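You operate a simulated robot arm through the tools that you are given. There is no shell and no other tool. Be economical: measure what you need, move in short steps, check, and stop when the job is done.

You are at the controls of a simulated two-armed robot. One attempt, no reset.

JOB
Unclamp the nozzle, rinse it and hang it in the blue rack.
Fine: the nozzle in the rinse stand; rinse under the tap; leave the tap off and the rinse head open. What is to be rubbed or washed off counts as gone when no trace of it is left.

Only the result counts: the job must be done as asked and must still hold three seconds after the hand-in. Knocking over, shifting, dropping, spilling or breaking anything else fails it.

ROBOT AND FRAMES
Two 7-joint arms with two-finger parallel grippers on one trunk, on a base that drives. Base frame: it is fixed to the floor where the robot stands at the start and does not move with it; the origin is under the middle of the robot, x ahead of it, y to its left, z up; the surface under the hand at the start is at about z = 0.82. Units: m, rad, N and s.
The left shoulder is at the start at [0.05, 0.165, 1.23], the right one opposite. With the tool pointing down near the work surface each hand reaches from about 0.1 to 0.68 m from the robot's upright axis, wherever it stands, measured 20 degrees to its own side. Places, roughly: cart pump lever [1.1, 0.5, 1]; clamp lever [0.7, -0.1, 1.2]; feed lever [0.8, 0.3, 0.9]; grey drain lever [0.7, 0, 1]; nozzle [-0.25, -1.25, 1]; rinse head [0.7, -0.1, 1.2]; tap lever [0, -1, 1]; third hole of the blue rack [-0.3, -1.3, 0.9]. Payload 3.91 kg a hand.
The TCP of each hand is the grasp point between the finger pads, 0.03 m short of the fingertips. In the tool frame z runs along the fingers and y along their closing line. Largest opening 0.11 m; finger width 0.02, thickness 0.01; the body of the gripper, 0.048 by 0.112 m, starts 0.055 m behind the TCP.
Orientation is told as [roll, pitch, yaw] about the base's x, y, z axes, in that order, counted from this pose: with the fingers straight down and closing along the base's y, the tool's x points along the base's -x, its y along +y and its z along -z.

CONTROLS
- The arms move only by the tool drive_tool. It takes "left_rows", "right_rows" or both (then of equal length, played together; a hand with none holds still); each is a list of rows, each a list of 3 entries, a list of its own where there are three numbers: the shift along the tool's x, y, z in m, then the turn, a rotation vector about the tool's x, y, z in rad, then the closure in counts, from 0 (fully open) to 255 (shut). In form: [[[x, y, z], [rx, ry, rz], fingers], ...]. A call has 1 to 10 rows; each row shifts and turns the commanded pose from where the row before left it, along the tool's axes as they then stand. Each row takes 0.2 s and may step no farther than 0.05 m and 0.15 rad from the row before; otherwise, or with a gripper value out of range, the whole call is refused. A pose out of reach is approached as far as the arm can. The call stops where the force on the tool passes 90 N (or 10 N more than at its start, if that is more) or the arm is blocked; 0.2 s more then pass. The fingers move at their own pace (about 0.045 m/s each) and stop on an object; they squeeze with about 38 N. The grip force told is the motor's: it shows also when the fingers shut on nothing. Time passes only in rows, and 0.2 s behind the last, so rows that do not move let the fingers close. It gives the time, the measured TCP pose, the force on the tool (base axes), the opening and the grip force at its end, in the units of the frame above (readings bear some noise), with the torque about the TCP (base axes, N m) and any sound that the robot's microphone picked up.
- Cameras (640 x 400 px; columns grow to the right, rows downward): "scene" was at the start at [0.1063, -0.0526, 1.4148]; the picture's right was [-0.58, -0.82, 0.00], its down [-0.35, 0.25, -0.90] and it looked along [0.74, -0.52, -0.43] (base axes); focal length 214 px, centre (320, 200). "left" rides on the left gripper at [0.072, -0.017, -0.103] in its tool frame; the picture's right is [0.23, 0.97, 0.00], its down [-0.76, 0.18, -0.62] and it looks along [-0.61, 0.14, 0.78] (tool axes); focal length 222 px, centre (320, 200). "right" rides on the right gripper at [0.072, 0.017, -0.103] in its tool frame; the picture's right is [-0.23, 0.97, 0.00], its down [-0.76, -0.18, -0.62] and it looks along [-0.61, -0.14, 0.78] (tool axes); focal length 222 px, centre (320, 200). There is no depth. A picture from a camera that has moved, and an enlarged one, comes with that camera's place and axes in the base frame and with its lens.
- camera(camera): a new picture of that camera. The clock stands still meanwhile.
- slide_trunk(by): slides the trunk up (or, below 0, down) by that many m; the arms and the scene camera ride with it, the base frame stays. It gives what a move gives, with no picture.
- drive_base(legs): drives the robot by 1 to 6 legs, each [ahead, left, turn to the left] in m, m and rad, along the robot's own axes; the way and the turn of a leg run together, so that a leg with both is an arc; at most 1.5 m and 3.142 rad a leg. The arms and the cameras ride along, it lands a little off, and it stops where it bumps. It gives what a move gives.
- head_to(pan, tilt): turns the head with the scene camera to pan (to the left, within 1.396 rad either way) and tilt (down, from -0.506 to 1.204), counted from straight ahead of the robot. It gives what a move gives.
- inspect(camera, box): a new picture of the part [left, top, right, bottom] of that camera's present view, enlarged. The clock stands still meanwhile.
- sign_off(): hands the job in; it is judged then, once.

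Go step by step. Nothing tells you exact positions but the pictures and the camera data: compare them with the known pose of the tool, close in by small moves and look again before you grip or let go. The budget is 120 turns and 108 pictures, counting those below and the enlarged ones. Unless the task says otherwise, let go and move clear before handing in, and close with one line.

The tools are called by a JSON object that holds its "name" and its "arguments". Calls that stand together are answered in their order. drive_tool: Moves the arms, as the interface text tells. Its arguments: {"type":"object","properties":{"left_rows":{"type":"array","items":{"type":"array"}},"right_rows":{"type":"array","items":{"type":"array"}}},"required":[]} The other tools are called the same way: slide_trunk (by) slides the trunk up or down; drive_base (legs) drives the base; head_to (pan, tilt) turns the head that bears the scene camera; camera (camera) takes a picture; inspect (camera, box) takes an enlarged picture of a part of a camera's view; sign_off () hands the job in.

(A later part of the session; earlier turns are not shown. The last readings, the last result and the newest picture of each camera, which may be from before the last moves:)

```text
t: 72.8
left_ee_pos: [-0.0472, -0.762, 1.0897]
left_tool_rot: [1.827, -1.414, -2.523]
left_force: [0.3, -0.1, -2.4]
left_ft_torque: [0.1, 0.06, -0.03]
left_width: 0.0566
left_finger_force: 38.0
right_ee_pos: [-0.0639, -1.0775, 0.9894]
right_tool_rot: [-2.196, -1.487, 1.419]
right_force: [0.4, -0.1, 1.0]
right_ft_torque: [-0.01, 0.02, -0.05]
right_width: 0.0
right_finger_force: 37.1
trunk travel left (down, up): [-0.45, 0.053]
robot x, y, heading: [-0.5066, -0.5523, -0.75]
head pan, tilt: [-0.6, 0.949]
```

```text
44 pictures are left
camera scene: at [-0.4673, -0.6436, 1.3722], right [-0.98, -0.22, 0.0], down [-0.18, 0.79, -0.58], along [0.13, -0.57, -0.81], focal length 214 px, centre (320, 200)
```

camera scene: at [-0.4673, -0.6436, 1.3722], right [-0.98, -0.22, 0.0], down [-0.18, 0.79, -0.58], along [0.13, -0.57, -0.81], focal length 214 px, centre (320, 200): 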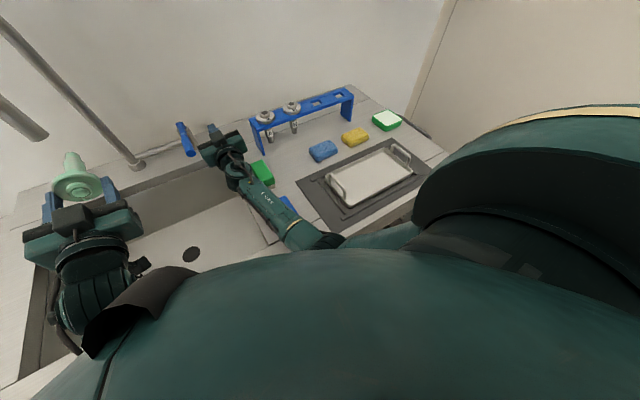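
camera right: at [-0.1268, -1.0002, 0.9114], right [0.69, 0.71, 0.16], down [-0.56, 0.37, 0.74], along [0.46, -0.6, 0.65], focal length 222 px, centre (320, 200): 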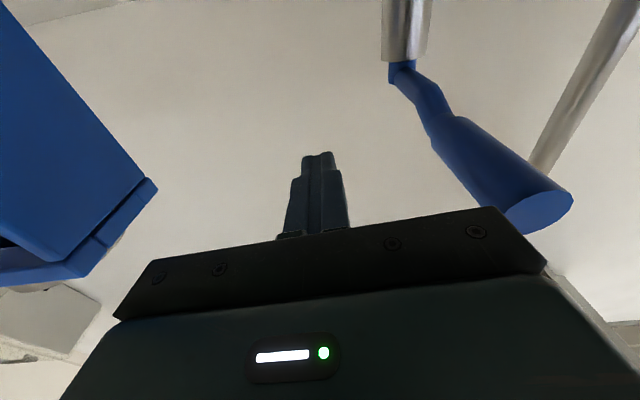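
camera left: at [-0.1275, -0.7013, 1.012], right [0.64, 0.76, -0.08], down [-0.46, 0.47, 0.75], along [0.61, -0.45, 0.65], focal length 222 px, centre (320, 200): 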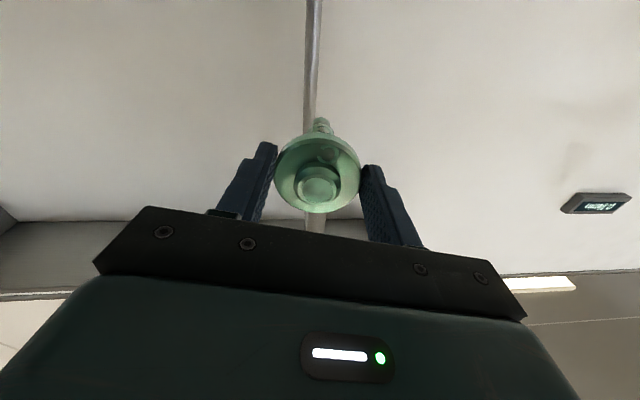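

The right elbow is low, at the bench edge. I lift the right hand and pitch its fingers down 45°+ so the elbow rises.

{"name": "drive_tool", "arguments": {"right_rows": [[[-0.045, 0, 0], [0, 0, 0], 255], [[-0.045, 0, 0], [0, 0, 0], 255], [[-0.045, 0, 0], [0, 0, 0], 255], [[0, 0, 0], [0, 0.15, 0], 255], [[0, 0, 0], [0, 0.15, 0], 255], [[0, 0, 0], [0, 0.15, 0], 255], [[0, 0, 0], [0, 0.15, 0], 255], [[0, 0, 0], [0, 0.15, 0], 255], [[0, 0, 0], [0, 0.15, 0], 255], [[0, 0, 0], [0, 0.15, 0], 255]]}}

{"name": "camera", "arguments": {"camera": "scene"}}

```text
t: 75.0
left_ee_pos: [-0.0469, -0.7613, 1.0904]
left_tool_rot: [1.828, -1.414, -2.524]
left_force: [-0.6, 0.1, -1.9]
left_ft_torque: [0.07, 0.09, 0.01]
left_width: 0.0568
left_finger_force: 38.1
right_ee_pos: [-0.0614, -1.0659, 1.1203]
right_tool_rot: [-0.079, -0.562, -0.737]
right_force: [-0.3, 0.7, 0.4]
right_ft_torque: [0.03, 0.01, -0.02]
right_width: 0.0001
right_finger_force: 37.6
trunk travel left (down, up): [-0.45, 0.053]
robot x, y, heading: [-0.5078, -0.5537, -0.752]
head pan, tilt: [-0.6, 0.949]
```

```text
43 pictures are left
camera scene: at [-0.4673, -0.6436, 1.3721], right [-0.98, -0.22, 0.0], down [-0.18, 0.79, -0.58], along [0.13, -0.57, -0.81], focal length 214 px, centre (320, 200)
```

scene: 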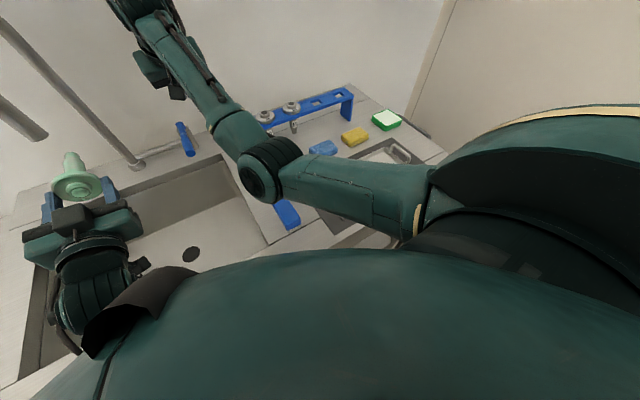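

The elbow is high now. I lower the peg beside the lever.

{"name": "drive_tool", "arguments": {"right_rows": [[[0.0193, 0, 0.0307], [0, 0, 0], 255], [[0.0193, 0, 0.0307], [0, 0, 0], 255], [[0.0193, 0, 0.0307], [0, 0, 0], 255], [[0.0193, 0, 0.0307], [0, 0, 0], 255]]}}

{"name": "camera", "arguments": {"camera": "right"}}

{"name": "inspect", "arguments": {"camera": "scene", "box": [100, 80, 300, 205]}}

```text
t: 76.0
left_ee_pos: [-0.0467, -0.7614, 1.0897]
left_tool_rot: [1.828, -1.414, -2.523]
left_force: [0.6, -0.1, -2.3]
left_ft_torque: [0.07, 0.06, 0.0]
left_width: 0.0567
left_finger_force: 38.5
right_ee_pos: [-0.0661, -1.0778, 0.9784]
right_tool_rot: [-0.08, -0.567, -0.737]
right_force: [0.0, -0.5, 0.2]
right_ft_torque: [-0.01, 0.0, 0.03]
right_width: 0.0
right_finger_force: 38.0
trunk travel left (down, up): [-0.45, 0.053]
robot x, y, heading: [-0.5088, -0.553, -0.745]
head pan, tilt: [-0.6, 0.949]
```

```text
42 pictures are left
camera right: at [-0.1347, -0.9825, 1.0264], right [0.83, 0.56, 0.06], down [0.14, -0.3, 0.94], along [0.55, -0.77, -0.32], focal length 222 px, centre (320, 200)
```

right: 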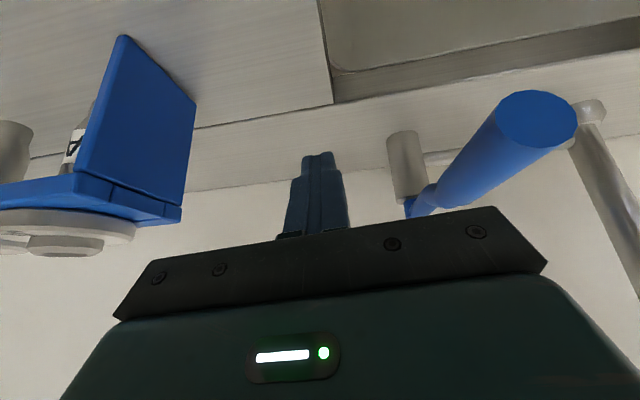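

```text
3.20 times, centred on (200, 142) of scene
camera zoom: at [-0.4673, -0.6439, 1.3722], right [-0.98, -0.22, 0.0], down [-0.18, 0.79, -0.58], along [0.13, -0.57, -0.81], focal length 686 px, centre (704, 384)
```

zoom: 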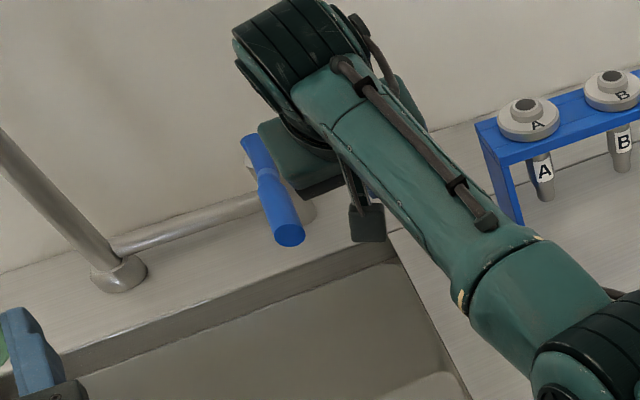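

The peg is ~6 cm right of the lever. I push left gently to test that direction.

{"name": "drive_tool", "arguments": {"right_rows": [[[0, 0.03, 0], [0, 0, 0], 255], [[0, 0.025, 0], [0, 0, 0], 255], [[0, 0.015, 0], [0, 0, 0], 255], [[0, 0.015, 0], [0, 0, 0], 255], [[0, 0.015, 0], [0, 0, 0], 255]]}}

{"name": "camera", "arguments": {"camera": "right"}}

{"name": "inspect", "arguments": {"camera": "scene", "box": [0, 80, 240, 230]}}

```text
t: 77.1
left_ee_pos: [-0.0505, -0.7646, 1.0889]
left_tool_rot: [1.817, -1.412, -2.522]
left_force: [1.2, 0.8, -2.0]
left_ft_torque: [0.09, 0.04, -0.03]
left_width: 0.0568
left_finger_force: 38.0
right_ee_pos: [-0.0271, -1.0401, 0.9709]
right_tool_rot: [-0.14, -0.56, -0.753]
right_force: [-25.2, -15.6, 9.0]
right_ft_torque: [0.46, -0.22, 0.68]
right_width: 0.0001
right_finger_force: 37.6
trunk travel left (down, up): [-0.45, 0.053]
robot x, y, heading: [-0.5079, -0.5568, -0.753]
head pan, tilt: [-0.6, 0.949]
stopped in row 5 (right hand): the force on the tool passed its limit at 96 N (the readings are from after the stop); the commanded pose is now the measured one
```

```text
40 pictures are left
camera right: at [-0.0898, -0.9386, 1.0177], right [0.85, 0.52, 0.01], down [0.16, -0.27, 0.95], along [0.5, -0.81, -0.32], focal length 222 px, centre (320, 200)
```

right: 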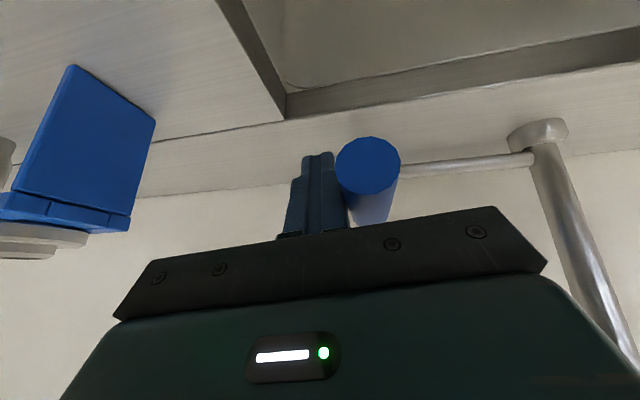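

```text
2.67 times, centred on (120, 155) of scene
camera zoom: at [-0.4709, -0.6437, 1.3723], right [-0.98, -0.21, 0.0], down [-0.17, 0.79, -0.58], along [0.12, -0.57, -0.81], focal length 572 px, centre (853, 320)
```

zoom: 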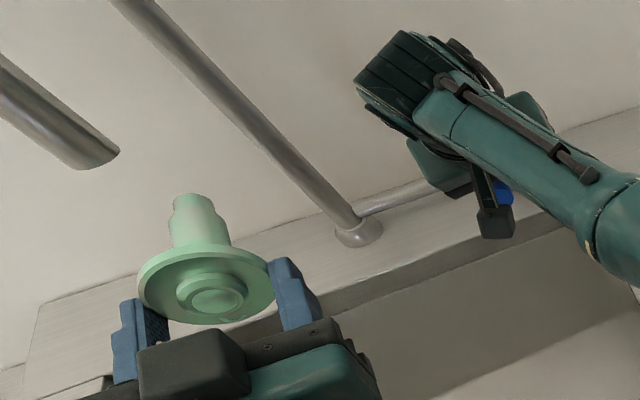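

It's against the stop that way, so it opens to the right. I hop over the lever to its left side.

{"name": "drive_tool", "arguments": {"right_rows": [[[0, -0.012, 0], [0, 0, 0], 255], [[-0.0187, 0, -0.0296], [0, 0, 0], 255], [[-0.0187, 0, -0.0296], [0, 0, 0], 255], [[0, 0.045, 0], [0, 0, 0], 255], [[0, 0.04, 0], [0, 0, 0], 255], [[0.016, 0, 0.0254], [0, 0, 0], 255], [[0.016, 0, 0.0254], [0, 0, 0], 255]]}}

{"name": "camera", "arguments": {"camera": "right"}}

```text
t: 78.7
left_ee_pos: [-0.0493, -0.7639, 1.0901]
left_tool_rot: [1.828, -1.415, -2.529]
left_force: [0.3, -0.2, -2.1]
left_ft_torque: [0.06, 0.06, -0.01]
left_width: 0.0564
left_finger_force: 38.0
right_ee_pos: [0.0149, -0.9878, 0.9814]
right_tool_rot: [-0.124, -0.56, -0.75]
right_force: [0.3, -0.1, 0.1]
right_ft_torque: [-0.02, -0.02, -0.01]
right_width: 0.0
right_finger_force: 37.6
right hand out of reach, approached as far as the arm can: row 5, 7
trunk travel left (down, up): [-0.45, 0.053]
robot x, y, heading: [-0.5077, -0.5526, -0.755]
head pan, tilt: [-0.6, 0.949]
```

```text
38 pictures are left
camera right: at [-0.0494, -0.8882, 1.0287], right [0.85, 0.53, 0.02], down [0.16, -0.28, 0.95], along [0.51, -0.8, -0.32], focal length 222 px, centre (320, 200)
```

right: 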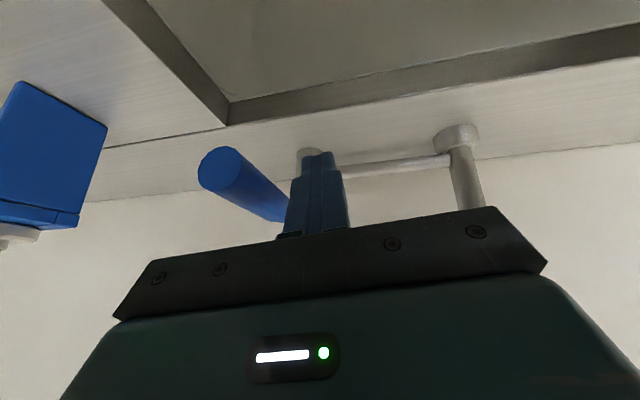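

The peg is now left of the lever. I swing it right by about 0.4 rad and check for flow.

{"name": "drive_tool", "arguments": {"right_rows": [[[0.004, -0.031, 0.007], [0, 0, 0], 255], [[0.003, -0.031, 0.005], [0, 0, 0], 255]]}}

{"name": "camera", "arguments": {"camera": "right"}}

{"name": "inspect", "arguments": {"camera": "scene", "box": [0, 80, 240, 230]}}

```text
t: 79.3
left_ee_pos: [-0.0496, -0.765, 1.0902]
left_tool_rot: [1.828, -1.414, -2.531]
left_force: [1.1, 0.9, -3.2]
left_ft_torque: [0.06, 0.06, -0.01]
left_width: 0.0564
left_finger_force: 38.3
right_ee_pos: [-0.0328, -1.0349, 0.9752]
right_tool_rot: [-0.127, -0.559, -0.75]
right_force: [0.0, -0.1, -1.0]
right_ft_torque: [0.0, 0.02, -0.02]
right_width: 0.0001
right_finger_force: 37.8
trunk travel left (down, up): [-0.45, 0.053]
robot x, y, heading: [-0.5081, -0.5529, -0.756]
head pan, tilt: [-0.6, 0.949]
```

```text
37 pictures are left
camera right: at [-0.0964, -0.935, 1.0228], right [0.85, 0.53, 0.02], down [0.16, -0.28, 0.95], along [0.51, -0.8, -0.32], focal length 222 px, centre (320, 200)
```

right: 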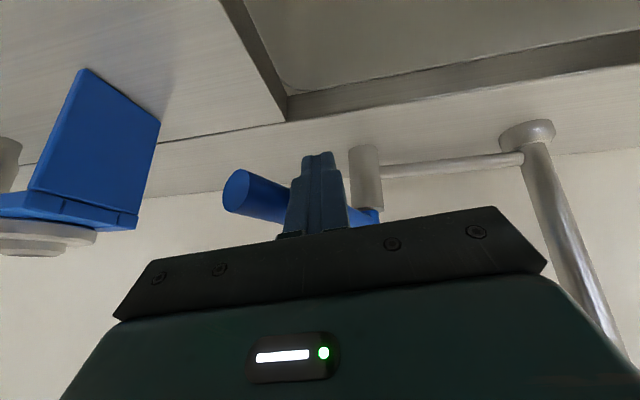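

```text
2.67 times, centred on (120, 155) of scene
camera zoom: at [-0.4695, -0.6447, 1.3722], right [-0.98, -0.21, 0.0], down [-0.17, 0.79, -0.58], along [0.12, -0.57, -0.81], focal length 572 px, centre (853, 320)
```

zoom: 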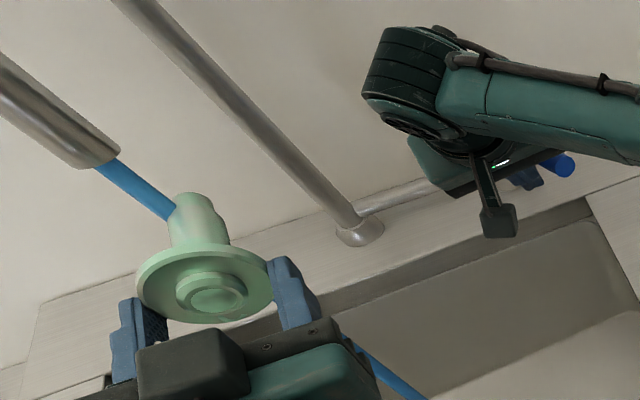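

Water is running onto the barrel. I sweep the nozzle slowly through the stream.

{"name": "drive_tool", "arguments": {"left_rows": [[[0, 0.008, -0.01], [0, 0, 0], 255], [[0, 0, 0], [0, 0, 0], 255], [[0, 0, 0.015], [0, 0, 0], 255], [[0, 0, 0], [0, 0, 0], 255], [[0, 0, 0.02], [0, 0, 0], 255], [[0, 0, 0], [0, 0, 0], 255], [[0, 0, 0.02], [0, 0, 0], 255], [[0, 0, 0], [0, 0, 0], 255], [[0, 0, 0.015], [0, 0, 0], 255], [[0, 0, 0], [0, 0, 0], 255]]}}

{"name": "inspect", "arguments": {"camera": "scene", "box": [0, 80, 240, 230]}}

```text
t: 81.5
left_ee_pos: [0.0031, -0.7986, 1.0934]
left_tool_rot: [1.814, -1.405, -2.515]
left_force: [-0.4, 0.2, -3.0]
left_ft_torque: [0.07, 0.08, -0.02]
left_width: 0.0564
left_finger_force: 38.0
right_ee_pos: [-0.032, -1.034, 0.9748]
right_tool_rot: [-0.127, -0.557, -0.75]
right_force: [-0.1, -0.1, 0.7]
right_ft_torque: [0.02, -0.01, -0.02]
right_width: 0.0001
right_finger_force: 38.1
trunk travel left (down, up): [-0.45, 0.053]
robot x, y, heading: [-0.5093, -0.5536, -0.759]
head pan, tilt: [-0.6, 0.949]
```

```text
2.67 times, centred on (120, 155) of scene
camera zoom: at [-0.4694, -0.6442, 1.3722], right [-0.98, -0.21, 0.0], down [-0.17, 0.79, -0.58], along [0.12, -0.57, -0.81], focal length 572 px, centre (853, 320)
```

zoom: 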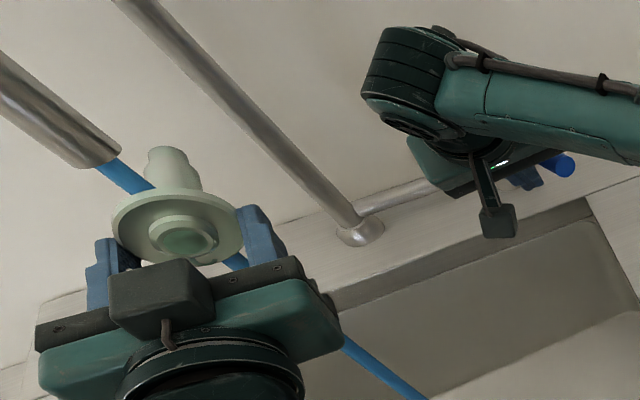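

The film is fading. I keep sweeping back and forth.

{"name": "drive_tool", "arguments": {"left_rows": [[[0, 0, 0.015], [0, 0, 0], 255], [[0, 0, 0], [0, 0, 0], 255], [[0, 0, 0.015], [0, 0, 0], 255], [[0, 0, 0], [0, 0, 0], 255], [[0, 0, -0.03], [0, 0, 0], 255], [[0, 0, 0], [0, 0, 0], 255], [[0, 0, -0.02], [0, 0, 0], 255], [[0, 0, 0], [0, 0, 0], 255], [[0, 0, -0.02], [0, 0, 0], 255], [[0, 0, 0], [0, 0, 0], 255]]}}

{"name": "inspect", "arguments": {"camera": "scene", "box": [0, 80, 240, 230]}}

```text
t: 83.7
left_ee_pos: [-0.0164, -0.7652, 1.0971]
left_tool_rot: [1.849, -1.343, -2.541]
left_force: [-0.7, -0.5, -2.9]
left_ft_torque: [0.05, 0.08, -0.02]
left_width: 0.0566
left_finger_force: 38.0
right_ee_pos: [-0.0319, -1.0347, 0.9762]
right_tool_rot: [-0.128, -0.557, -0.749]
right_force: [-0.7, -0.3, -0.1]
right_ft_torque: [0.02, -0.01, -0.01]
right_width: 0.0002
right_finger_force: 37.9
trunk travel left (down, up): [-0.45, 0.053]
robot x, y, heading: [-0.5065, -0.5522, -0.754]
head pan, tilt: [-0.6, 0.949]
```

```text
2.67 times, centred on (120, 155) of scene
camera zoom: at [-0.469, -0.6447, 1.3721], right [-0.98, -0.21, 0.0], down [-0.17, 0.79, -0.58], along [0.12, -0.57, -0.81], focal length 572 px, centre (853, 320)
```

zoom: 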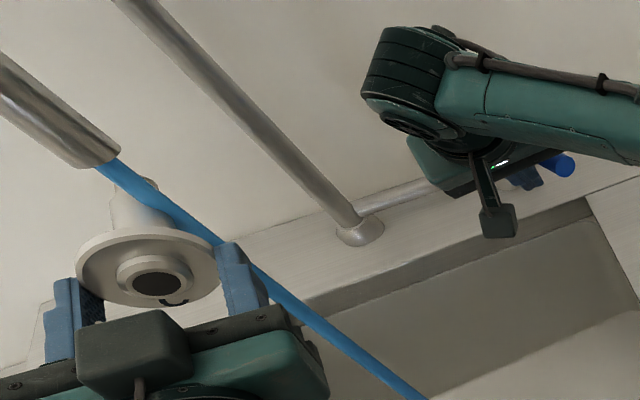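

It looks clean now. I give it one more pass in the stream to be safe, then inspect.

{"name": "drive_tool", "arguments": {"left_rows": [[[0, -0.015, 0], [0, 0, 0], 255], [[0, 0, 0], [0, 0, 0], 255], [[0, 0, 0], [0, 0, 0], 255], [[0, 0, 0.02], [0, 0, 0], 255], [[0, 0, 0], [0, 0, 0], 255], [[0, 0, 0.02], [0, 0, 0], 255], [[0, 0, 0], [0, 0, 0], 255], [[0, 0, 0], [0, 0, 0], 255]]}}

{"name": "inspect", "arguments": {"camera": "scene", "box": [0, 100, 160, 200]}}

{"name": "camera", "arguments": {"camera": "left"}}

```text
t: 85.5
left_ee_pos: [0.007, -0.7941, 1.0786]
left_tool_rot: [1.692, -1.296, -2.388]
left_force: [0.2, -0.6, -2.1]
left_ft_torque: [0.07, 0.08, 0.03]
left_width: 0.0565
left_finger_force: 38.4
right_ee_pos: [-0.0314, -1.0335, 0.9748]
right_tool_rot: [-0.127, -0.558, -0.749]
right_force: [1.0, 0.1, -0.2]
right_ft_torque: [-0.01, -0.01, 0.03]
right_width: 0.0
right_finger_force: 38.1
trunk travel left (down, up): [-0.45, 0.053]
robot x, y, heading: [-0.5078, -0.5551, -0.755]
head pan, tilt: [-0.6, 0.949]
```

```text
4.00 times, centred on (80, 150) of scene
camera zoom: at [-0.4691, -0.6445, 1.3721], right [-0.98, -0.21, 0.0], down [-0.17, 0.79, -0.58], along [0.12, -0.57, -0.81], focal length 858 px, centre (1280, 400)
```

zoom: 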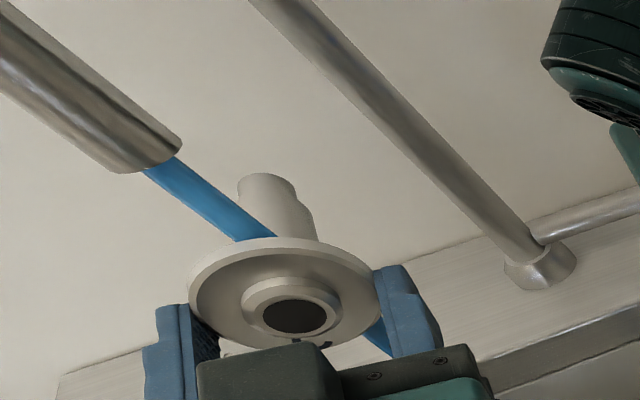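

```text
32 pictures are left
camera left: at [-0.0674, -0.725, 1.0004], right [0.64, 0.76, 0.04], down [-0.52, 0.39, 0.76], along [0.56, -0.51, 0.65], focal length 222 px, centre (320, 200)
```

left: 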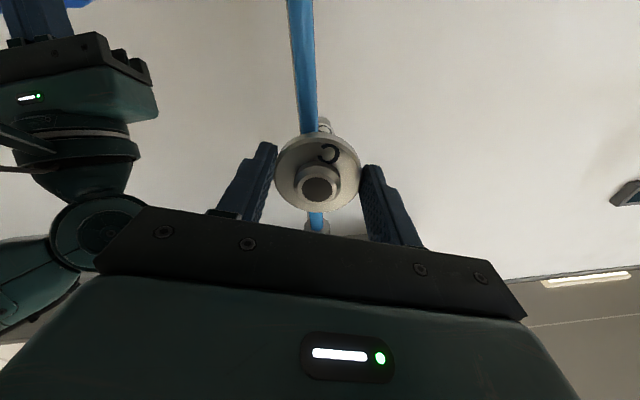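

Clean all over. Now I close the tap: hop back to the lever's right side and push it left to its stop.

{"name": "drive_tool", "arguments": {"right_rows": [[[0, 0.005, 0], [0, 0, 0], 255], [[-0.0187, 0, -0.0296], [0, 0, 0], 255], [[-0.0187, 0, -0.0296], [0, 0, 0], 255], [[0, -0.045, 0], [0, 0, 0], 255], [[0, -0.05, 0], [0, 0, 0], 255], [[0.0213, 0, 0.0338], [0, 0, 0], 255], [[0.0213, 0, 0.0338], [0, 0, 0], 255]]}}

{"name": "camera", "arguments": {"camera": "right"}}

```text
t: 87.1
left_ee_pos: [0.0069, -0.792, 1.0807]
left_tool_rot: [1.711, -1.297, -2.405]
left_force: [0.1, 0.7, -2.3]
left_ft_torque: [0.06, 0.09, 0.02]
left_width: 0.0564
left_finger_force: 38.1
right_ee_pos: [-0.0931, -1.0955, 0.9749]
right_tool_rot: [-0.125, -0.56, -0.748]
right_force: [-0.1, -0.3, -0.6]
right_ft_torque: [-0.01, 0.0, 0.0]
right_width: 0.0002
right_finger_force: 37.6
trunk travel left (down, up): [-0.45, 0.053]
robot x, y, heading: [-0.5077, -0.5549, -0.756]
head pan, tilt: [-0.6, 0.949]
```

```text
31 pictures are left
camera right: at [-0.1584, -0.9956, 1.023], right [0.85, 0.53, 0.02], down [0.16, -0.28, 0.95], along [0.51, -0.8, -0.32], focal length 222 px, centre (320, 200)
```

right: 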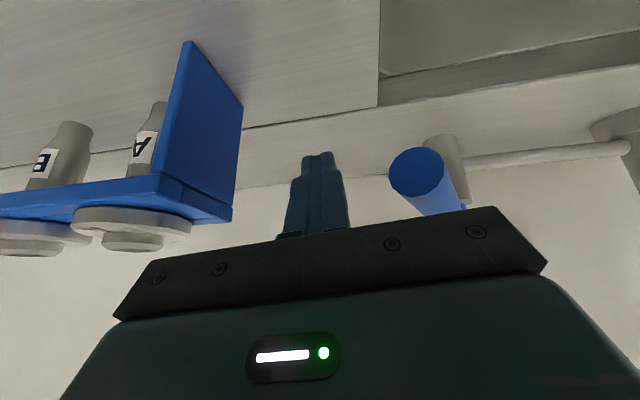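

Peg is on the right side. Pushing left to the stop.

{"name": "drive_tool", "arguments": {"right_rows": [[[0, 0.03, 0], [0, 0, 0], 255], [[0, 0.03, 0], [0, 0, 0], 255], [[0, 0.012, 0], [0, 0, 0], 255], [[0, 0.01, 0], [0, 0, 0], 255], [[0, 0.008, 0], [0, 0, 0], 255], [[0, 0.006, 0], [0, 0, 0], 255], [[0, 0.005, 0], [0, 0, 0], 255]]}}

{"name": "camera", "arguments": {"camera": "right"}}

{"name": "inspect", "arguments": {"camera": "scene", "box": [0, 80, 240, 230]}}

```text
t: 88.7
left_ee_pos: [0.0036, -0.7956, 1.0837]
left_tool_rot: [1.726, -1.292, -2.423]
left_force: [0.3, 0.8, -2.3]
left_ft_torque: [0.13, 0.11, -0.01]
left_width: 0.0566
left_finger_force: 38.0
right_ee_pos: [-0.0327, -1.0336, 0.9654]
right_tool_rot: [-0.132, -0.558, -0.755]
right_force: [-30.6, -19.3, 8.2]
right_ft_torque: [0.6, -0.49, 0.95]
right_width: 0.0
right_finger_force: 37.2
trunk travel left (down, up): [-0.45, 0.053]
robot x, y, heading: [-0.507, -0.5577, -0.754]
head pan, tilt: [-0.6, 0.949]
```

```text
30 pictures are left
camera right: at [-0.096, -0.9334, 1.0121], right [0.85, 0.52, 0.01], down [0.16, -0.28, 0.95], along [0.5, -0.81, -0.32], focal length 222 px, centre (320, 200)
```

right: 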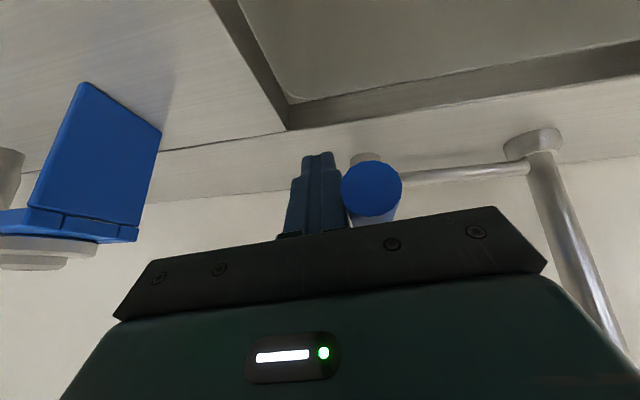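

```text
2.67 times, centred on (120, 155) of scene
camera zoom: at [-0.4743, -0.6466, 1.3723], right [-0.98, -0.21, 0.0], down [-0.17, 0.8, -0.58], along [0.13, -0.57, -0.81], focal length 572 px, centre (853, 320)
```

zoom: 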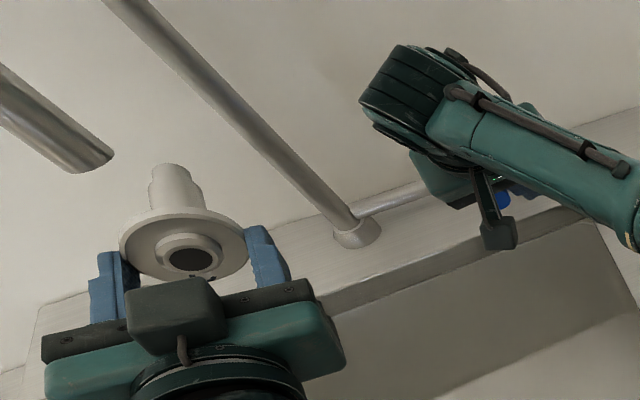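

Tap is off, no stream. Both hands now retreat: right up and back, left out from under the spout while turning the nozzle to hang down.

{"name": "drive_tool", "arguments": {"left_rows": [[[0, 0, -0.04], [0, 0, 0], 255], [[0, 0, -0.04], [0, 0, 0], 255], [[0, 0.02, -0.04], [0, 0, 0], 255], [[0, 0.045, 0], [0, 0, 0], 255], [[0, 0, 0], [0, 0.13, 0], 255], [[0, 0, 0], [0, 0.13, 0], 255], [[0, 0, 0], [0, 0.13, 0], 255], [[0, 0, 0], [0, 0.13, 0], 255], [[0, 0, 0], [0, 0.13, 0], 255], [[0, 0, 0], [0, 0.13, 0], 255]], "right_rows": [[[0, -0.03, 0], [0, 0, 0], 255], [[-0.0187, 0, -0.0296], [0, 0, 0], 255], [[-0.0187, 0, -0.0296], [0, 0, 0], 255], [[-0.0187, 0, -0.0296], [0, 0, 0], 255], [[-0.0187, 0, -0.0296], [0, 0, 0], 255], [[0.0423, 0, -0.0266], [0, 0, 0], 255], [[0.0423, 0, -0.0266], [0, 0, 0], 255], [[0.0423, 0, -0.0266], [0, 0, 0], 255], [[0.0423, 0, -0.0266], [0, 0, 0], 255], [[0, -0.045, 0], [0, 0, 0], 255]]}}

{"name": "head_to", "arguments": {"pan": 0, "tilt": 0.6}}

{"name": "camera", "arguments": {"camera": "scene"}}

```text
t: 89.2
left_ee_pos: [-0.0185, -0.7667, 1.0878]
left_tool_rot: [1.792, -1.253, -2.486]
left_force: [0.2, -0.3, -2.1]
left_ft_torque: [0.07, 0.09, 0.0]
left_width: 0.0565
left_finger_force: 38.2
right_ee_pos: [-0.0412, -1.0407, 0.9692]
right_tool_rot: [-0.115, -0.558, -0.745]
right_force: [-0.3, -0.3, -0.2]
right_ft_torque: [0.02, 0.0, -0.02]
right_width: 0.0001
right_finger_force: 37.2
trunk travel left (down, up): [-0.45, 0.053]
robot x, y, heading: [-0.5064, -0.5556, -0.752]
head pan, tilt: [-0.6, 0.949]
stopped in row 2 (left hand): the arm was blocked; the commanded pose is now the measured one
```

```text
t: 90.2
left_ee_pos: [-0.019, -0.766, 1.088]
left_tool_rot: [1.796, -1.252, -2.492]
left_force: [0.3, -0.2, -2.5]
left_ft_torque: [0.07, 0.07, 0.01]
left_width: 0.0564
left_finger_force: 38.0
right_ee_pos: [-0.0422, -1.0408, 0.9691]
right_tool_rot: [-0.117, -0.559, -0.745]
right_force: [-0.2, 0.1, 0.2]
right_ft_torque: [-0.02, -0.01, 0.01]
right_width: 0.0002
right_finger_force: 37.6
trunk travel left (down, up): [-0.45, 0.053]
robot x, y, heading: [-0.5103, -0.5521, -0.756]
head pan, tilt: [0.0, 0.6]
```

```text
28 pictures are left
camera scene: at [-0.4198, -0.6337, 1.4005], right [-0.68, -0.73, 0.0], down [-0.41, 0.39, -0.82], along [0.6, -0.56, -0.57], focal length 214 px, centre (320, 200)
```

scene: 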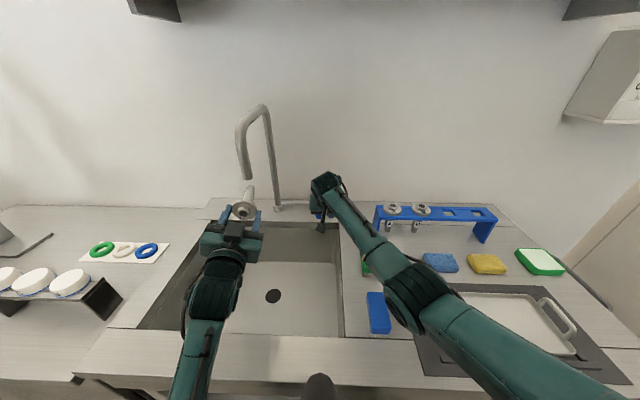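

The left arm needs another way out: sideways left first, then pitch down.

{"name": "drive_tool", "arguments": {"left_rows": [[[0, 0.03, 0], [0, 0, 0], 255], [[0, 0.04, 0], [0, 0, 0], 255], [[0, 0.04, 0], [0, 0, 0], 255], [[0, 0, 0], [0, 0.13, 0], 255], [[0, 0, 0], [0, 0.13, 0], 255], [[0, 0, 0], [0, 0.13, 0], 255], [[0, 0, 0], [0, 0.13, 0], 255], [[0, 0, 0], [0, 0.13, 0], 255], [[0, 0, 0], [0, 0.13, 0], 255], [[0, 0, 0], [0, 0.13, 0], 255]]}}

{"name": "drive_tool", "arguments": {"right_rows": [[[0, -0.03, 0], [0, 0, 0], 255], [[-0.0187, 0, -0.0296], [0, 0, 0], 255], [[-0.0187, 0, -0.0296], [0, 0, 0], 255], [[-0.0187, 0, -0.0296], [0, 0, 0], 255], [[-0.0187, 0, -0.0296], [0, 0, 0], 255], [[0.0423, 0, -0.0266], [0, 0, 0], 255], [[0.0423, 0, -0.0266], [0, 0, 0], 255], [[0.0423, 0, -0.0266], [0, 0, 0], 255], [[0.0423, 0, -0.0266], [0, 0, 0], 255], [[0, -0.045, 0], [0, 0, 0], 255]]}}

{"name": "camera", "arguments": {"camera": "scene"}}

```text
t: 92.3
left_ee_pos: [0.0461, -0.6868, 1.1213]
left_tool_rot: [0.408, -0.69, -0.951]
left_force: [0.3, 0.4, -1.2]
left_ft_torque: [0.04, 0.12, 0.04]
left_width: 0.0566
left_finger_force: 37.7
right_ee_pos: [-0.0417, -1.0422, 0.9688]
right_tool_rot: [-0.116, -0.56, -0.746]
right_force: [-0.1, -0.9, -0.6]
right_ft_torque: [0.06, -0.05, 0.0]
right_width: 0.0
right_finger_force: 37.6
trunk travel left (down, up): [-0.45, 0.053]
robot x, y, heading: [-0.5058, -0.5527, -0.754]
head pan, tilt: [0.0, 0.6]
```

```text
t: 94.5
left_ee_pos: [0.0486, -0.6857, 1.1208]
left_tool_rot: [0.407, -0.688, -0.952]
left_force: [-0.7, 0.2, -2.4]
left_ft_torque: [0.04, 0.09, 0.01]
left_width: 0.0568
left_finger_force: 38.1
right_ee_pos: [-0.2095, -0.9589, 1.0815]
right_tool_rot: [-0.12, -0.561, -0.743]
right_force: [-0.1, -0.6, 1.9]
right_ft_torque: [-0.02, 0.01, 0.0]
right_width: 0.0001
right_finger_force: 37.5
right hand out of reach, approached as far as the arm can: row 8, 9, 10
trunk travel left (down, up): [-0.45, 0.053]
robot x, y, heading: [-0.5102, -0.5527, -0.756]
head pan, tilt: [0.0, 0.6]
```

```text
27 pictures are left
camera scene: at [-0.4201, -0.6345, 1.4005], right [-0.68, -0.73, 0.0], down [-0.41, 0.39, -0.82], along [0.6, -0.56, -0.57], focal length 214 px, centre (320, 200)
```

scene: 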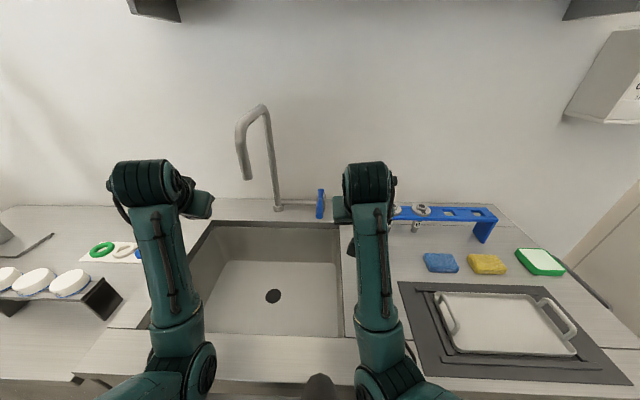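

Both arms have good elbows now. I straighten the left hand so the nozzle hangs vertically, raise it, and tuck the right hand to the right.

{"name": "drive_tool", "arguments": {"left_rows": [[[0, 0, 0], [0.054, 0.119, -0.007], 255], [[0, 0, 0], [0.054, 0.119, -0.007], 255], [[0, 0, 0], [0.054, 0.119, -0.007], 255], [[0, 0, 0], [0.054, 0.119, -0.007], 255], [[0, 0, 0], [0.054, 0.119, -0.007], 255], [[0, 0, 0], [0.054, 0.119, -0.007], 255], [[0, 0, -0.045], [0, 0, 0], 255], [[0, 0, -0.045], [0, 0, 0], 255], [[0, 0, -0.045], [0, 0, 0], 255]], "right_rows": [[[-0.0187, 0, -0.0296], [0, 0, 0], 255], [[-0.0187, 0, -0.0296], [0, 0, 0], 255], [[-0.0187, 0, -0.0296], [0, 0, 0], 255], [[0, -0.045, 0], [0, 0, 0], 255], [[0, -0.045, 0], [0, 0, 0], 255], [[0, -0.045, 0], [0, 0, 0], 255], [[0, -0.045, 0], [0, 0, 0], 255], [[0, 0, 0], [0, 0, 0], 255], [[0, 0, 0], [0, 0, 0], 255]]}}

{"name": "camera", "arguments": {"camera": "scene"}}

```text
t: 96.5
left_ee_pos: [0.0932, -0.6902, 1.2388]
left_tool_rot: [-0.003, -0.001, -0.759]
left_force: [1.8, -0.6, -2.9]
left_ft_torque: [0.04, -0.01, -0.02]
left_width: 0.0564
left_finger_force: 37.6
left hand out of reach, approached as far as the arm can: row 3, 4, 5
right_ee_pos: [-0.2913, -1.116, 1.1486]
right_tool_rot: [-0.118, -0.558, -0.747]
right_force: [0.4, 0.6, 0.3]
right_ft_torque: [-0.02, -0.01, 0.0]
right_width: 0.0002
right_finger_force: 37.9
right hand out of reach, approached as far as the arm can: row 1, 2, 3
trunk travel left (down, up): [-0.45, 0.053]
robot x, y, heading: [-0.5084, -0.5555, -0.753]
head pan, tilt: [0.0, 0.6]
```

```text
26 pictures are left
camera scene: at [-0.4205, -0.6334, 1.4006], right [-0.68, -0.73, 0.0], down [-0.41, 0.39, -0.83], along [0.6, -0.56, -0.56], focal length 214 px, centre (320, 200)
```

scene: 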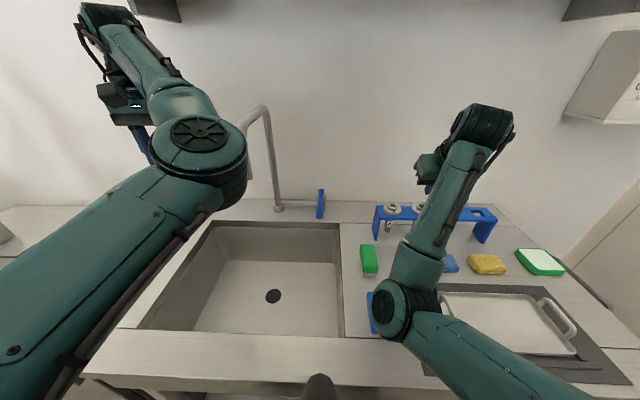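

Nozzle hangs vertically. I draw it back, then drive back, right, and forward again in front of the rack.

{"name": "drive_tool", "arguments": {"left_rows": [[[0.045, 0, 0], [0, 0, 0], 255], [[0.045, 0, 0], [0, 0, 0], 255], [[0.045, 0, 0], [0, 0, 0], 255], [[0.03, 0, 0], [0, 0, 0], 255]], "right_rows": [[[0.0423, 0, -0.0266], [0, 0, 0], 255], [[0.0423, 0, -0.0266], [0, 0, 0], 255], [[0, 0, 0], [0, 0, 0], 255], [[0, 0, 0], [0, 0, 0], 255]]}}

{"name": "drive_base", "arguments": {"legs": [[-0.15, 0, 0], [0, -0.57, 0], [0.14, 0, 0]]}}

{"name": "camera", "arguments": {"camera": "scene"}}

```text
t: 97.5
left_ee_pos: [0.0483, -0.5473, 1.2271]
left_tool_rot: [-0.005, -0.002, -0.758]
left_force: [0.1, -0.8, -1.9]
left_ft_torque: [-0.01, 0.04, 0.01]
left_width: 0.0568
left_finger_force: 38.3
left hand out of reach, approached as far as the arm can: row 1, 2, 3, 4
right_ee_pos: [-0.3292, -1.1021, 1.1288]
right_tool_rot: [-0.132, -0.562, -0.751]
right_force: [-0.4, 0.1, 0.1]
right_ft_torque: [-0.02, -0.02, 0.0]
right_width: 0.0
right_finger_force: 37.7
right hand out of reach, approached as far as the arm can: row 1, 2
trunk travel left (down, up): [-0.45, 0.053]
robot x, y, heading: [-0.5094, -0.5523, -0.758]
head pan, tilt: [0.0, 0.6]
```

```text
t: 105.0
left_ee_pos: [-0.3552, -0.9473, 1.2265]
left_tool_rot: [-0.003, -0.003, -0.751]
left_force: [-0.1, 1.4, -2.0]
left_ft_torque: [0.01, -0.05, 0.02]
left_width: 0.0567
left_finger_force: 38.0
right_ee_pos: [-0.7303, -1.5046, 1.1275]
right_tool_rot: [-0.132, -0.56, -0.746]
right_force: [0.1, 0.3, -0.3]
right_ft_torque: [0.0, -0.02, -0.03]
right_width: 0.0
right_finger_force: 37.2
trunk travel left (down, up): [-0.45, 0.053]
robot x, y, heading: [-0.911, -0.955, -0.746]
head pan, tilt: [0.0, 0.6]
stopped in leg 3: the robot was blocked; the commanded pose is now the measured one
```

```text
25 pictures are left
camera scene: at [-0.8228, -1.0342, 1.4007], right [-0.68, -0.73, 0.0], down [-0.41, 0.38, -0.83], along [0.61, -0.56, -0.56], focal length 214 px, centre (320, 200)
```

scene: 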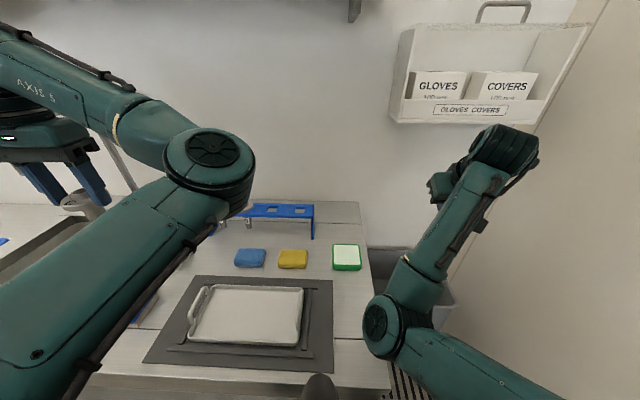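

Rack's third hole is now ≈0.69 ahead, 0.15 left of me. I move the nozzle above it at height.

{"name": "drive_tool", "arguments": {"left_rows": [[[-0.038, -0.03, 0], [0, 0, 0], 255], [[-0.038, -0.03, 0], [0, 0, 0], 255], [[-0.038, -0.03, 0], [0, 0, 0], 255], [[-0.038, -0.03, 0], [0, 0, 0], 255], [[-0.038, -0.03, 0], [0, 0, 0], 255], [[-0.038, -0.03, 0], [0, 0, 0], 255]]}}

{"name": "head_to", "arguments": {"pan": 0.2, "tilt": 0.6}}

{"name": "camera", "arguments": {"camera": "scene"}}

{"name": "camera", "arguments": {"camera": "left"}}

```text
t: 106.4
left_ee_pos: [-0.281, -1.2004, 1.2323]
left_tool_rot: [-0.005, 0.0, -0.752]
left_force: [0.5, -0.3, -3.1]
left_ft_torque: [0.01, 0.03, 0.0]
left_width: 0.0566
left_finger_force: 38.3
left hand out of reach, approached as far as the arm can: row 1, 2, 3
right_ee_pos: [-0.7272, -1.5035, 1.128]
right_tool_rot: [-0.135, -0.559, -0.744]
right_force: [0.7, 0.0, -1.0]
right_ft_torque: [-0.01, 0.03, -0.01]
right_width: 0.0002
right_finger_force: 37.4
trunk travel left (down, up): [-0.45, 0.053]
robot x, y, heading: [-0.9095, -0.9568, -0.748]
head pan, tilt: [0.0, 0.6]
```

```text
t: 107.2
left_ee_pos: [-0.2819, -1.2017, 1.2324]
left_tool_rot: [-0.003, -0.003, -0.75]
left_force: [0.1, -0.2, -2.1]
left_ft_torque: [0.03, 0.01, -0.03]
left_width: 0.0565
left_finger_force: 38.0
right_ee_pos: [-0.7293, -1.5041, 1.1267]
right_tool_rot: [-0.133, -0.56, -0.745]
right_force: [0.0, -0.5, -1.1]
right_ft_torque: [0.02, 0.02, 0.01]
right_width: 0.0004
right_finger_force: 37.6
trunk travel left (down, up): [-0.45, 0.053]
robot x, y, heading: [-0.9113, -0.9573, -0.745]
head pan, tilt: [0.201, 0.6]
```

```text
24 pictures are left
camera scene: at [-0.8112, -1.0216, 1.4005], right [-0.52, -0.85, 0.0], down [-0.48, 0.29, -0.82], along [0.7, -0.43, -0.57], focal length 214 px, centre (320, 200)
```

scene: 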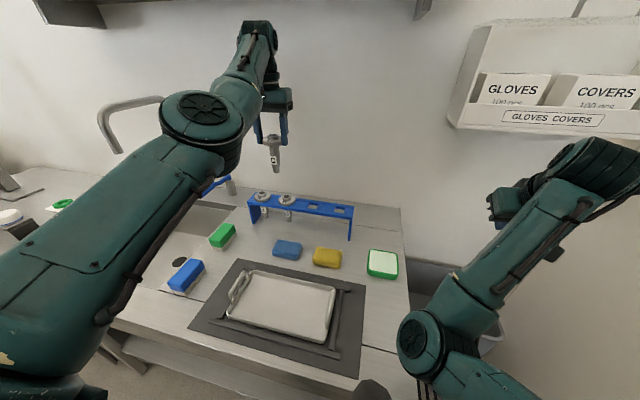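

```text
23 pictures are left
camera left: at [-0.3463, -1.1632, 1.3361], right [0.5, 0.87, 0.0], down [0.68, -0.39, 0.62], along [0.54, -0.31, -0.78], focal length 222 px, centre (320, 200)
```

left: 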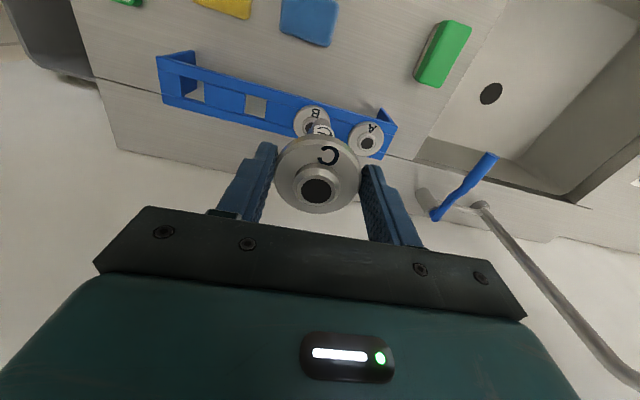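

The third hole is visible in the wrist view. Zooming for precision.

{"name": "inspect", "arguments": {"camera": "left", "box": [180, 60, 340, 160]}}

{"name": "inspect", "arguments": {"camera": "scene", "box": [230, 150, 390, 250]}}

```text
4.00 times, centred on (260, 110) of left
camera zoom: at [-0.3463, -1.1632, 1.3361], right [0.5, 0.87, 0.0], down [0.68, -0.39, 0.62], along [0.54, -0.31, -0.78], focal length 888 px, centre (560, 560)
```

zoom: 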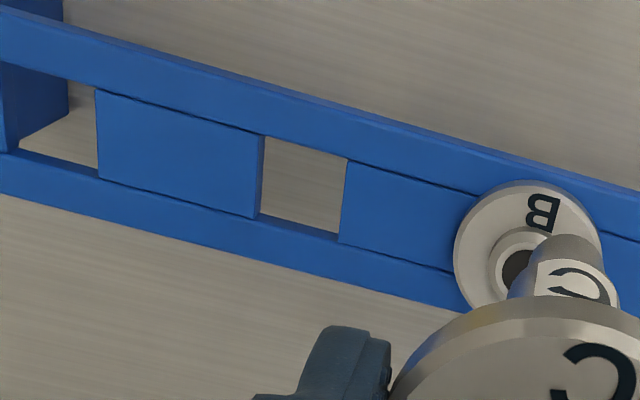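

```text
4.00 times, centred on (310, 200) of scene
camera zoom: at [-0.8112, -1.0216, 1.4005], right [-0.52, -0.85, 0.0], down [-0.48, 0.29, -0.82], along [0.7, -0.43, -0.57], focal length 858 px, centre (360, 200)
```

zoom: 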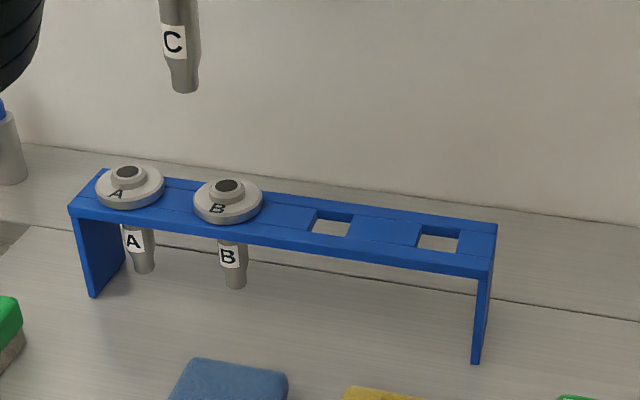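

Hole 3 top centre ≈(-0.3085,-1.299,0.985). Moving above it and lowering until the tip is just over the rack.

{"name": "drive_tool", "arguments": {"left_rows": [[[-0.0237, -0.0435, 0], [0, 0, 0], 255], [[-0.0237, -0.0435, 0], [0, 0, 0], 255], [[0, -0.003, 0.04], [0, 0, 0], 255], [[0, 0, 0.04], [0, 0, 0], 255], [[0, 0, 0.015], [0, 0, 0], 255]]}}

{"name": "inspect", "arguments": {"camera": "left", "box": [220, 60, 420, 185]}}

{"name": "inspect", "arguments": {"camera": "scene", "box": [230, 130, 390, 230]}}

```text
t: 108.3
left_ee_pos: [-0.317, -1.275, 1.1312]
left_tool_rot: [-0.002, 0.003, -0.753]
left_force: [-0.3, 0.9, -2.2]
left_ft_torque: [0.02, 0.04, 0.04]
left_width: 0.0563
left_finger_force: 38.1
left hand out of reach, approached as far as the arm can: row 1, 2, 3, 4, 5
right_ee_pos: [-0.7291, -1.5051, 1.1282]
right_tool_rot: [-0.132, -0.558, -0.744]
right_force: [-0.1, -0.3, 0.5]
right_ft_torque: [-0.03, -0.01, -0.01]
right_width: 0.0
right_finger_force: 37.6
trunk travel left (down, up): [-0.45, 0.053]
robot x, y, heading: [-0.9106, -0.9567, -0.751]
head pan, tilt: [0.201, 0.6]
```

```text
3.20 times, centred on (320, 122) of left
camera zoom: at [-0.3821, -1.2372, 1.2355], right [0.5, 0.87, 0.0], down [0.68, -0.39, 0.62], along [0.54, -0.31, -0.78], focal length 711 px, centre (320, 448)
```

zoom: 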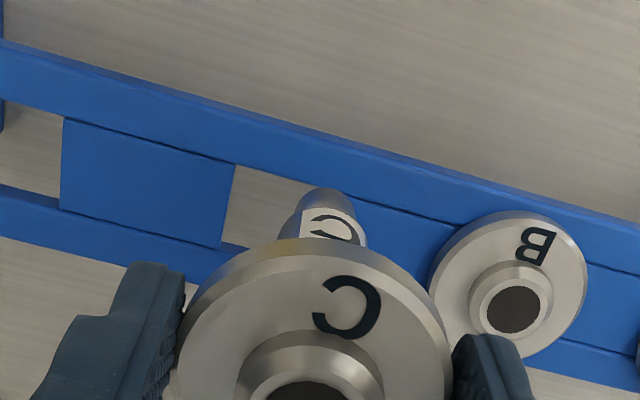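

```text
4.00 times, centred on (310, 180) of scene
camera zoom: at [-0.8111, -1.0216, 1.4006], right [-0.52, -0.85, 0.0], down [-0.48, 0.29, -0.82], along [0.7, -0.43, -0.57], focal length 858 px, centre (360, 280)
```

zoom: 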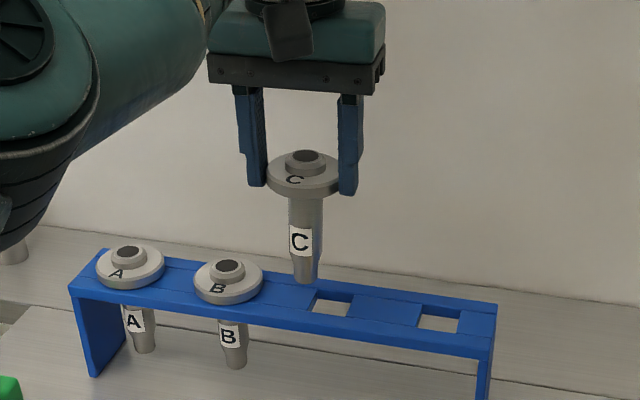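

I'm ~2.5 cm short at the arm's limit. I raise the trunk a little and try to nudge the base closer.

{"name": "slide_trunk", "arguments": {"by": 0.05}}

{"name": "drive_base", "arguments": {"legs": [[-0.01, 0, -0.008], [0.05, 0, 0]]}}

```text
t: 109.3
left_ee_pos: [-0.3174, -1.2753, 1.1816]
left_tool_rot: [-0.002, 0.001, -0.753]
left_force: [0.0, -0.2, -2.2]
left_ft_torque: [0.02, 0.05, -0.02]
left_width: 0.0565
left_finger_force: 37.4
right_ee_pos: [-0.7284, -1.5052, 1.1772]
right_tool_rot: [-0.134, -0.559, -0.744]
right_force: [0.1, 0.4, 0.4]
right_ft_torque: [-0.01, -0.01, -0.01]
right_width: 0.0002
right_finger_force: 38.0
trunk travel left (down, up): [-0.5, 0.003]
robot x, y, heading: [-0.9084, -0.9577, -0.742]
head pan, tilt: [0.201, 0.6]
```

```text
t: 110.5
left_ee_pos: [-0.3049, -1.2673, 1.1823]
left_tool_rot: [0.0, 0.003, -0.752]
left_force: [-0.8, 0.2, -3.0]
left_ft_torque: [0.05, 0.02, -0.04]
left_width: 0.0566
left_finger_force: 38.0
right_ee_pos: [-0.712, -1.4988, 1.1758]
right_tool_rot: [-0.132, -0.558, -0.742]
right_force: [0.3, 0.1, 0.5]
right_ft_torque: [0.02, -0.04, 0.0]
right_width: 0.0003
right_finger_force: 37.6
trunk travel left (down, up): [-0.5, 0.003]
robot x, y, heading: [-0.8971, -0.949, -0.74]
head pan, tilt: [0.201, 0.6]
stopped in leg 2: the robot was blocked; the commanded pose is now the measured one
```

Base can't go closer, so I lean the hand 0.15 rad forward for reach and line the nozzle axis up with the hole.

{"name": "drive_tool", "arguments": {"left_rows": [[[0.011, -0.0257, 0], [0, 0, 0], 255], [[0, 0, 0], [0, -0.15, 0], 255], [[0, 0, 0.035], [0, 0, 0], 255], [[0, 0, 0.025], [0, 0, 0], 255]]}}

{"name": "inspect", "arguments": {"camera": "left", "box": [220, 60, 420, 185]}}

{"name": "inspect", "arguments": {"camera": "scene", "box": [230, 150, 390, 250]}}

```text
t: 111.5
left_ee_pos: [-0.301, -1.3078, 1.1303]
left_tool_rot: [-0.004, -0.15, -0.751]
left_force: [0.2, 0.2, -2.4]
left_ft_torque: [0.02, 0.04, -0.03]
left_width: 0.0564
left_finger_force: 37.5
left hand out of reach, approached as far as the arm can: row 1, 2
right_ee_pos: [-0.7122, -1.4956, 1.1777]
right_tool_rot: [-0.133, -0.56, -0.742]
right_force: [-0.3, 0.4, 0.6]
right_ft_torque: [0.04, 0.01, -0.01]
right_width: 0.0
right_finger_force: 37.6
trunk travel left (down, up): [-0.5, 0.003]
robot x, y, heading: [-0.8974, -0.9494, -0.742]
head pan, tilt: [0.201, 0.6]
```

```text
3.20 times, centred on (320, 122) of left
camera zoom: at [-0.3762, -1.2611, 1.2201], right [0.5, 0.87, -0.04], down [0.6, -0.32, 0.73], along [0.62, -0.39, -0.68], focal length 711 px, centre (320, 448)
```

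zoom: 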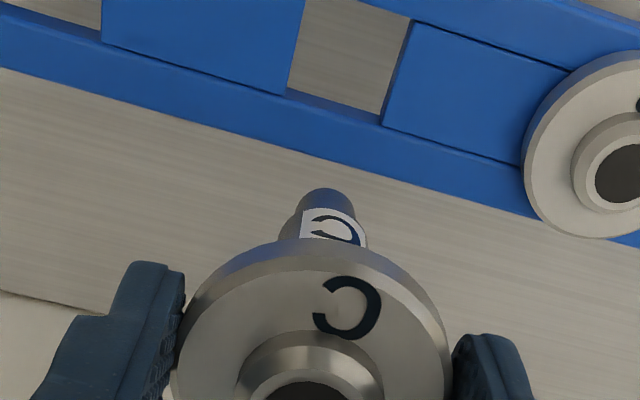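

```text
4.00 times, centred on (310, 200) of scene
camera zoom: at [-0.7965, -1.0132, 1.4506], right [-0.52, -0.86, 0.0], down [-0.48, 0.29, -0.82], along [0.71, -0.43, -0.57], focal length 858 px, centre (360, 200)
```

zoom: 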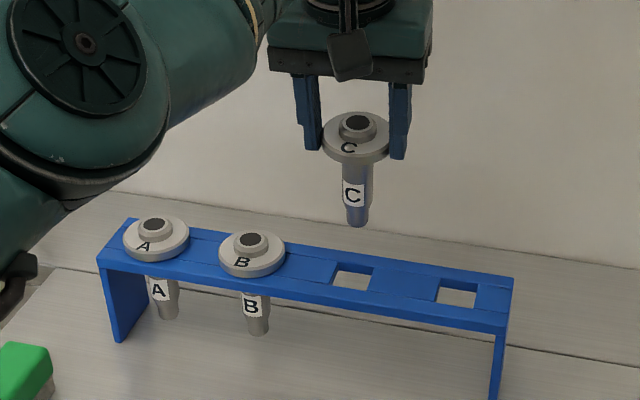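

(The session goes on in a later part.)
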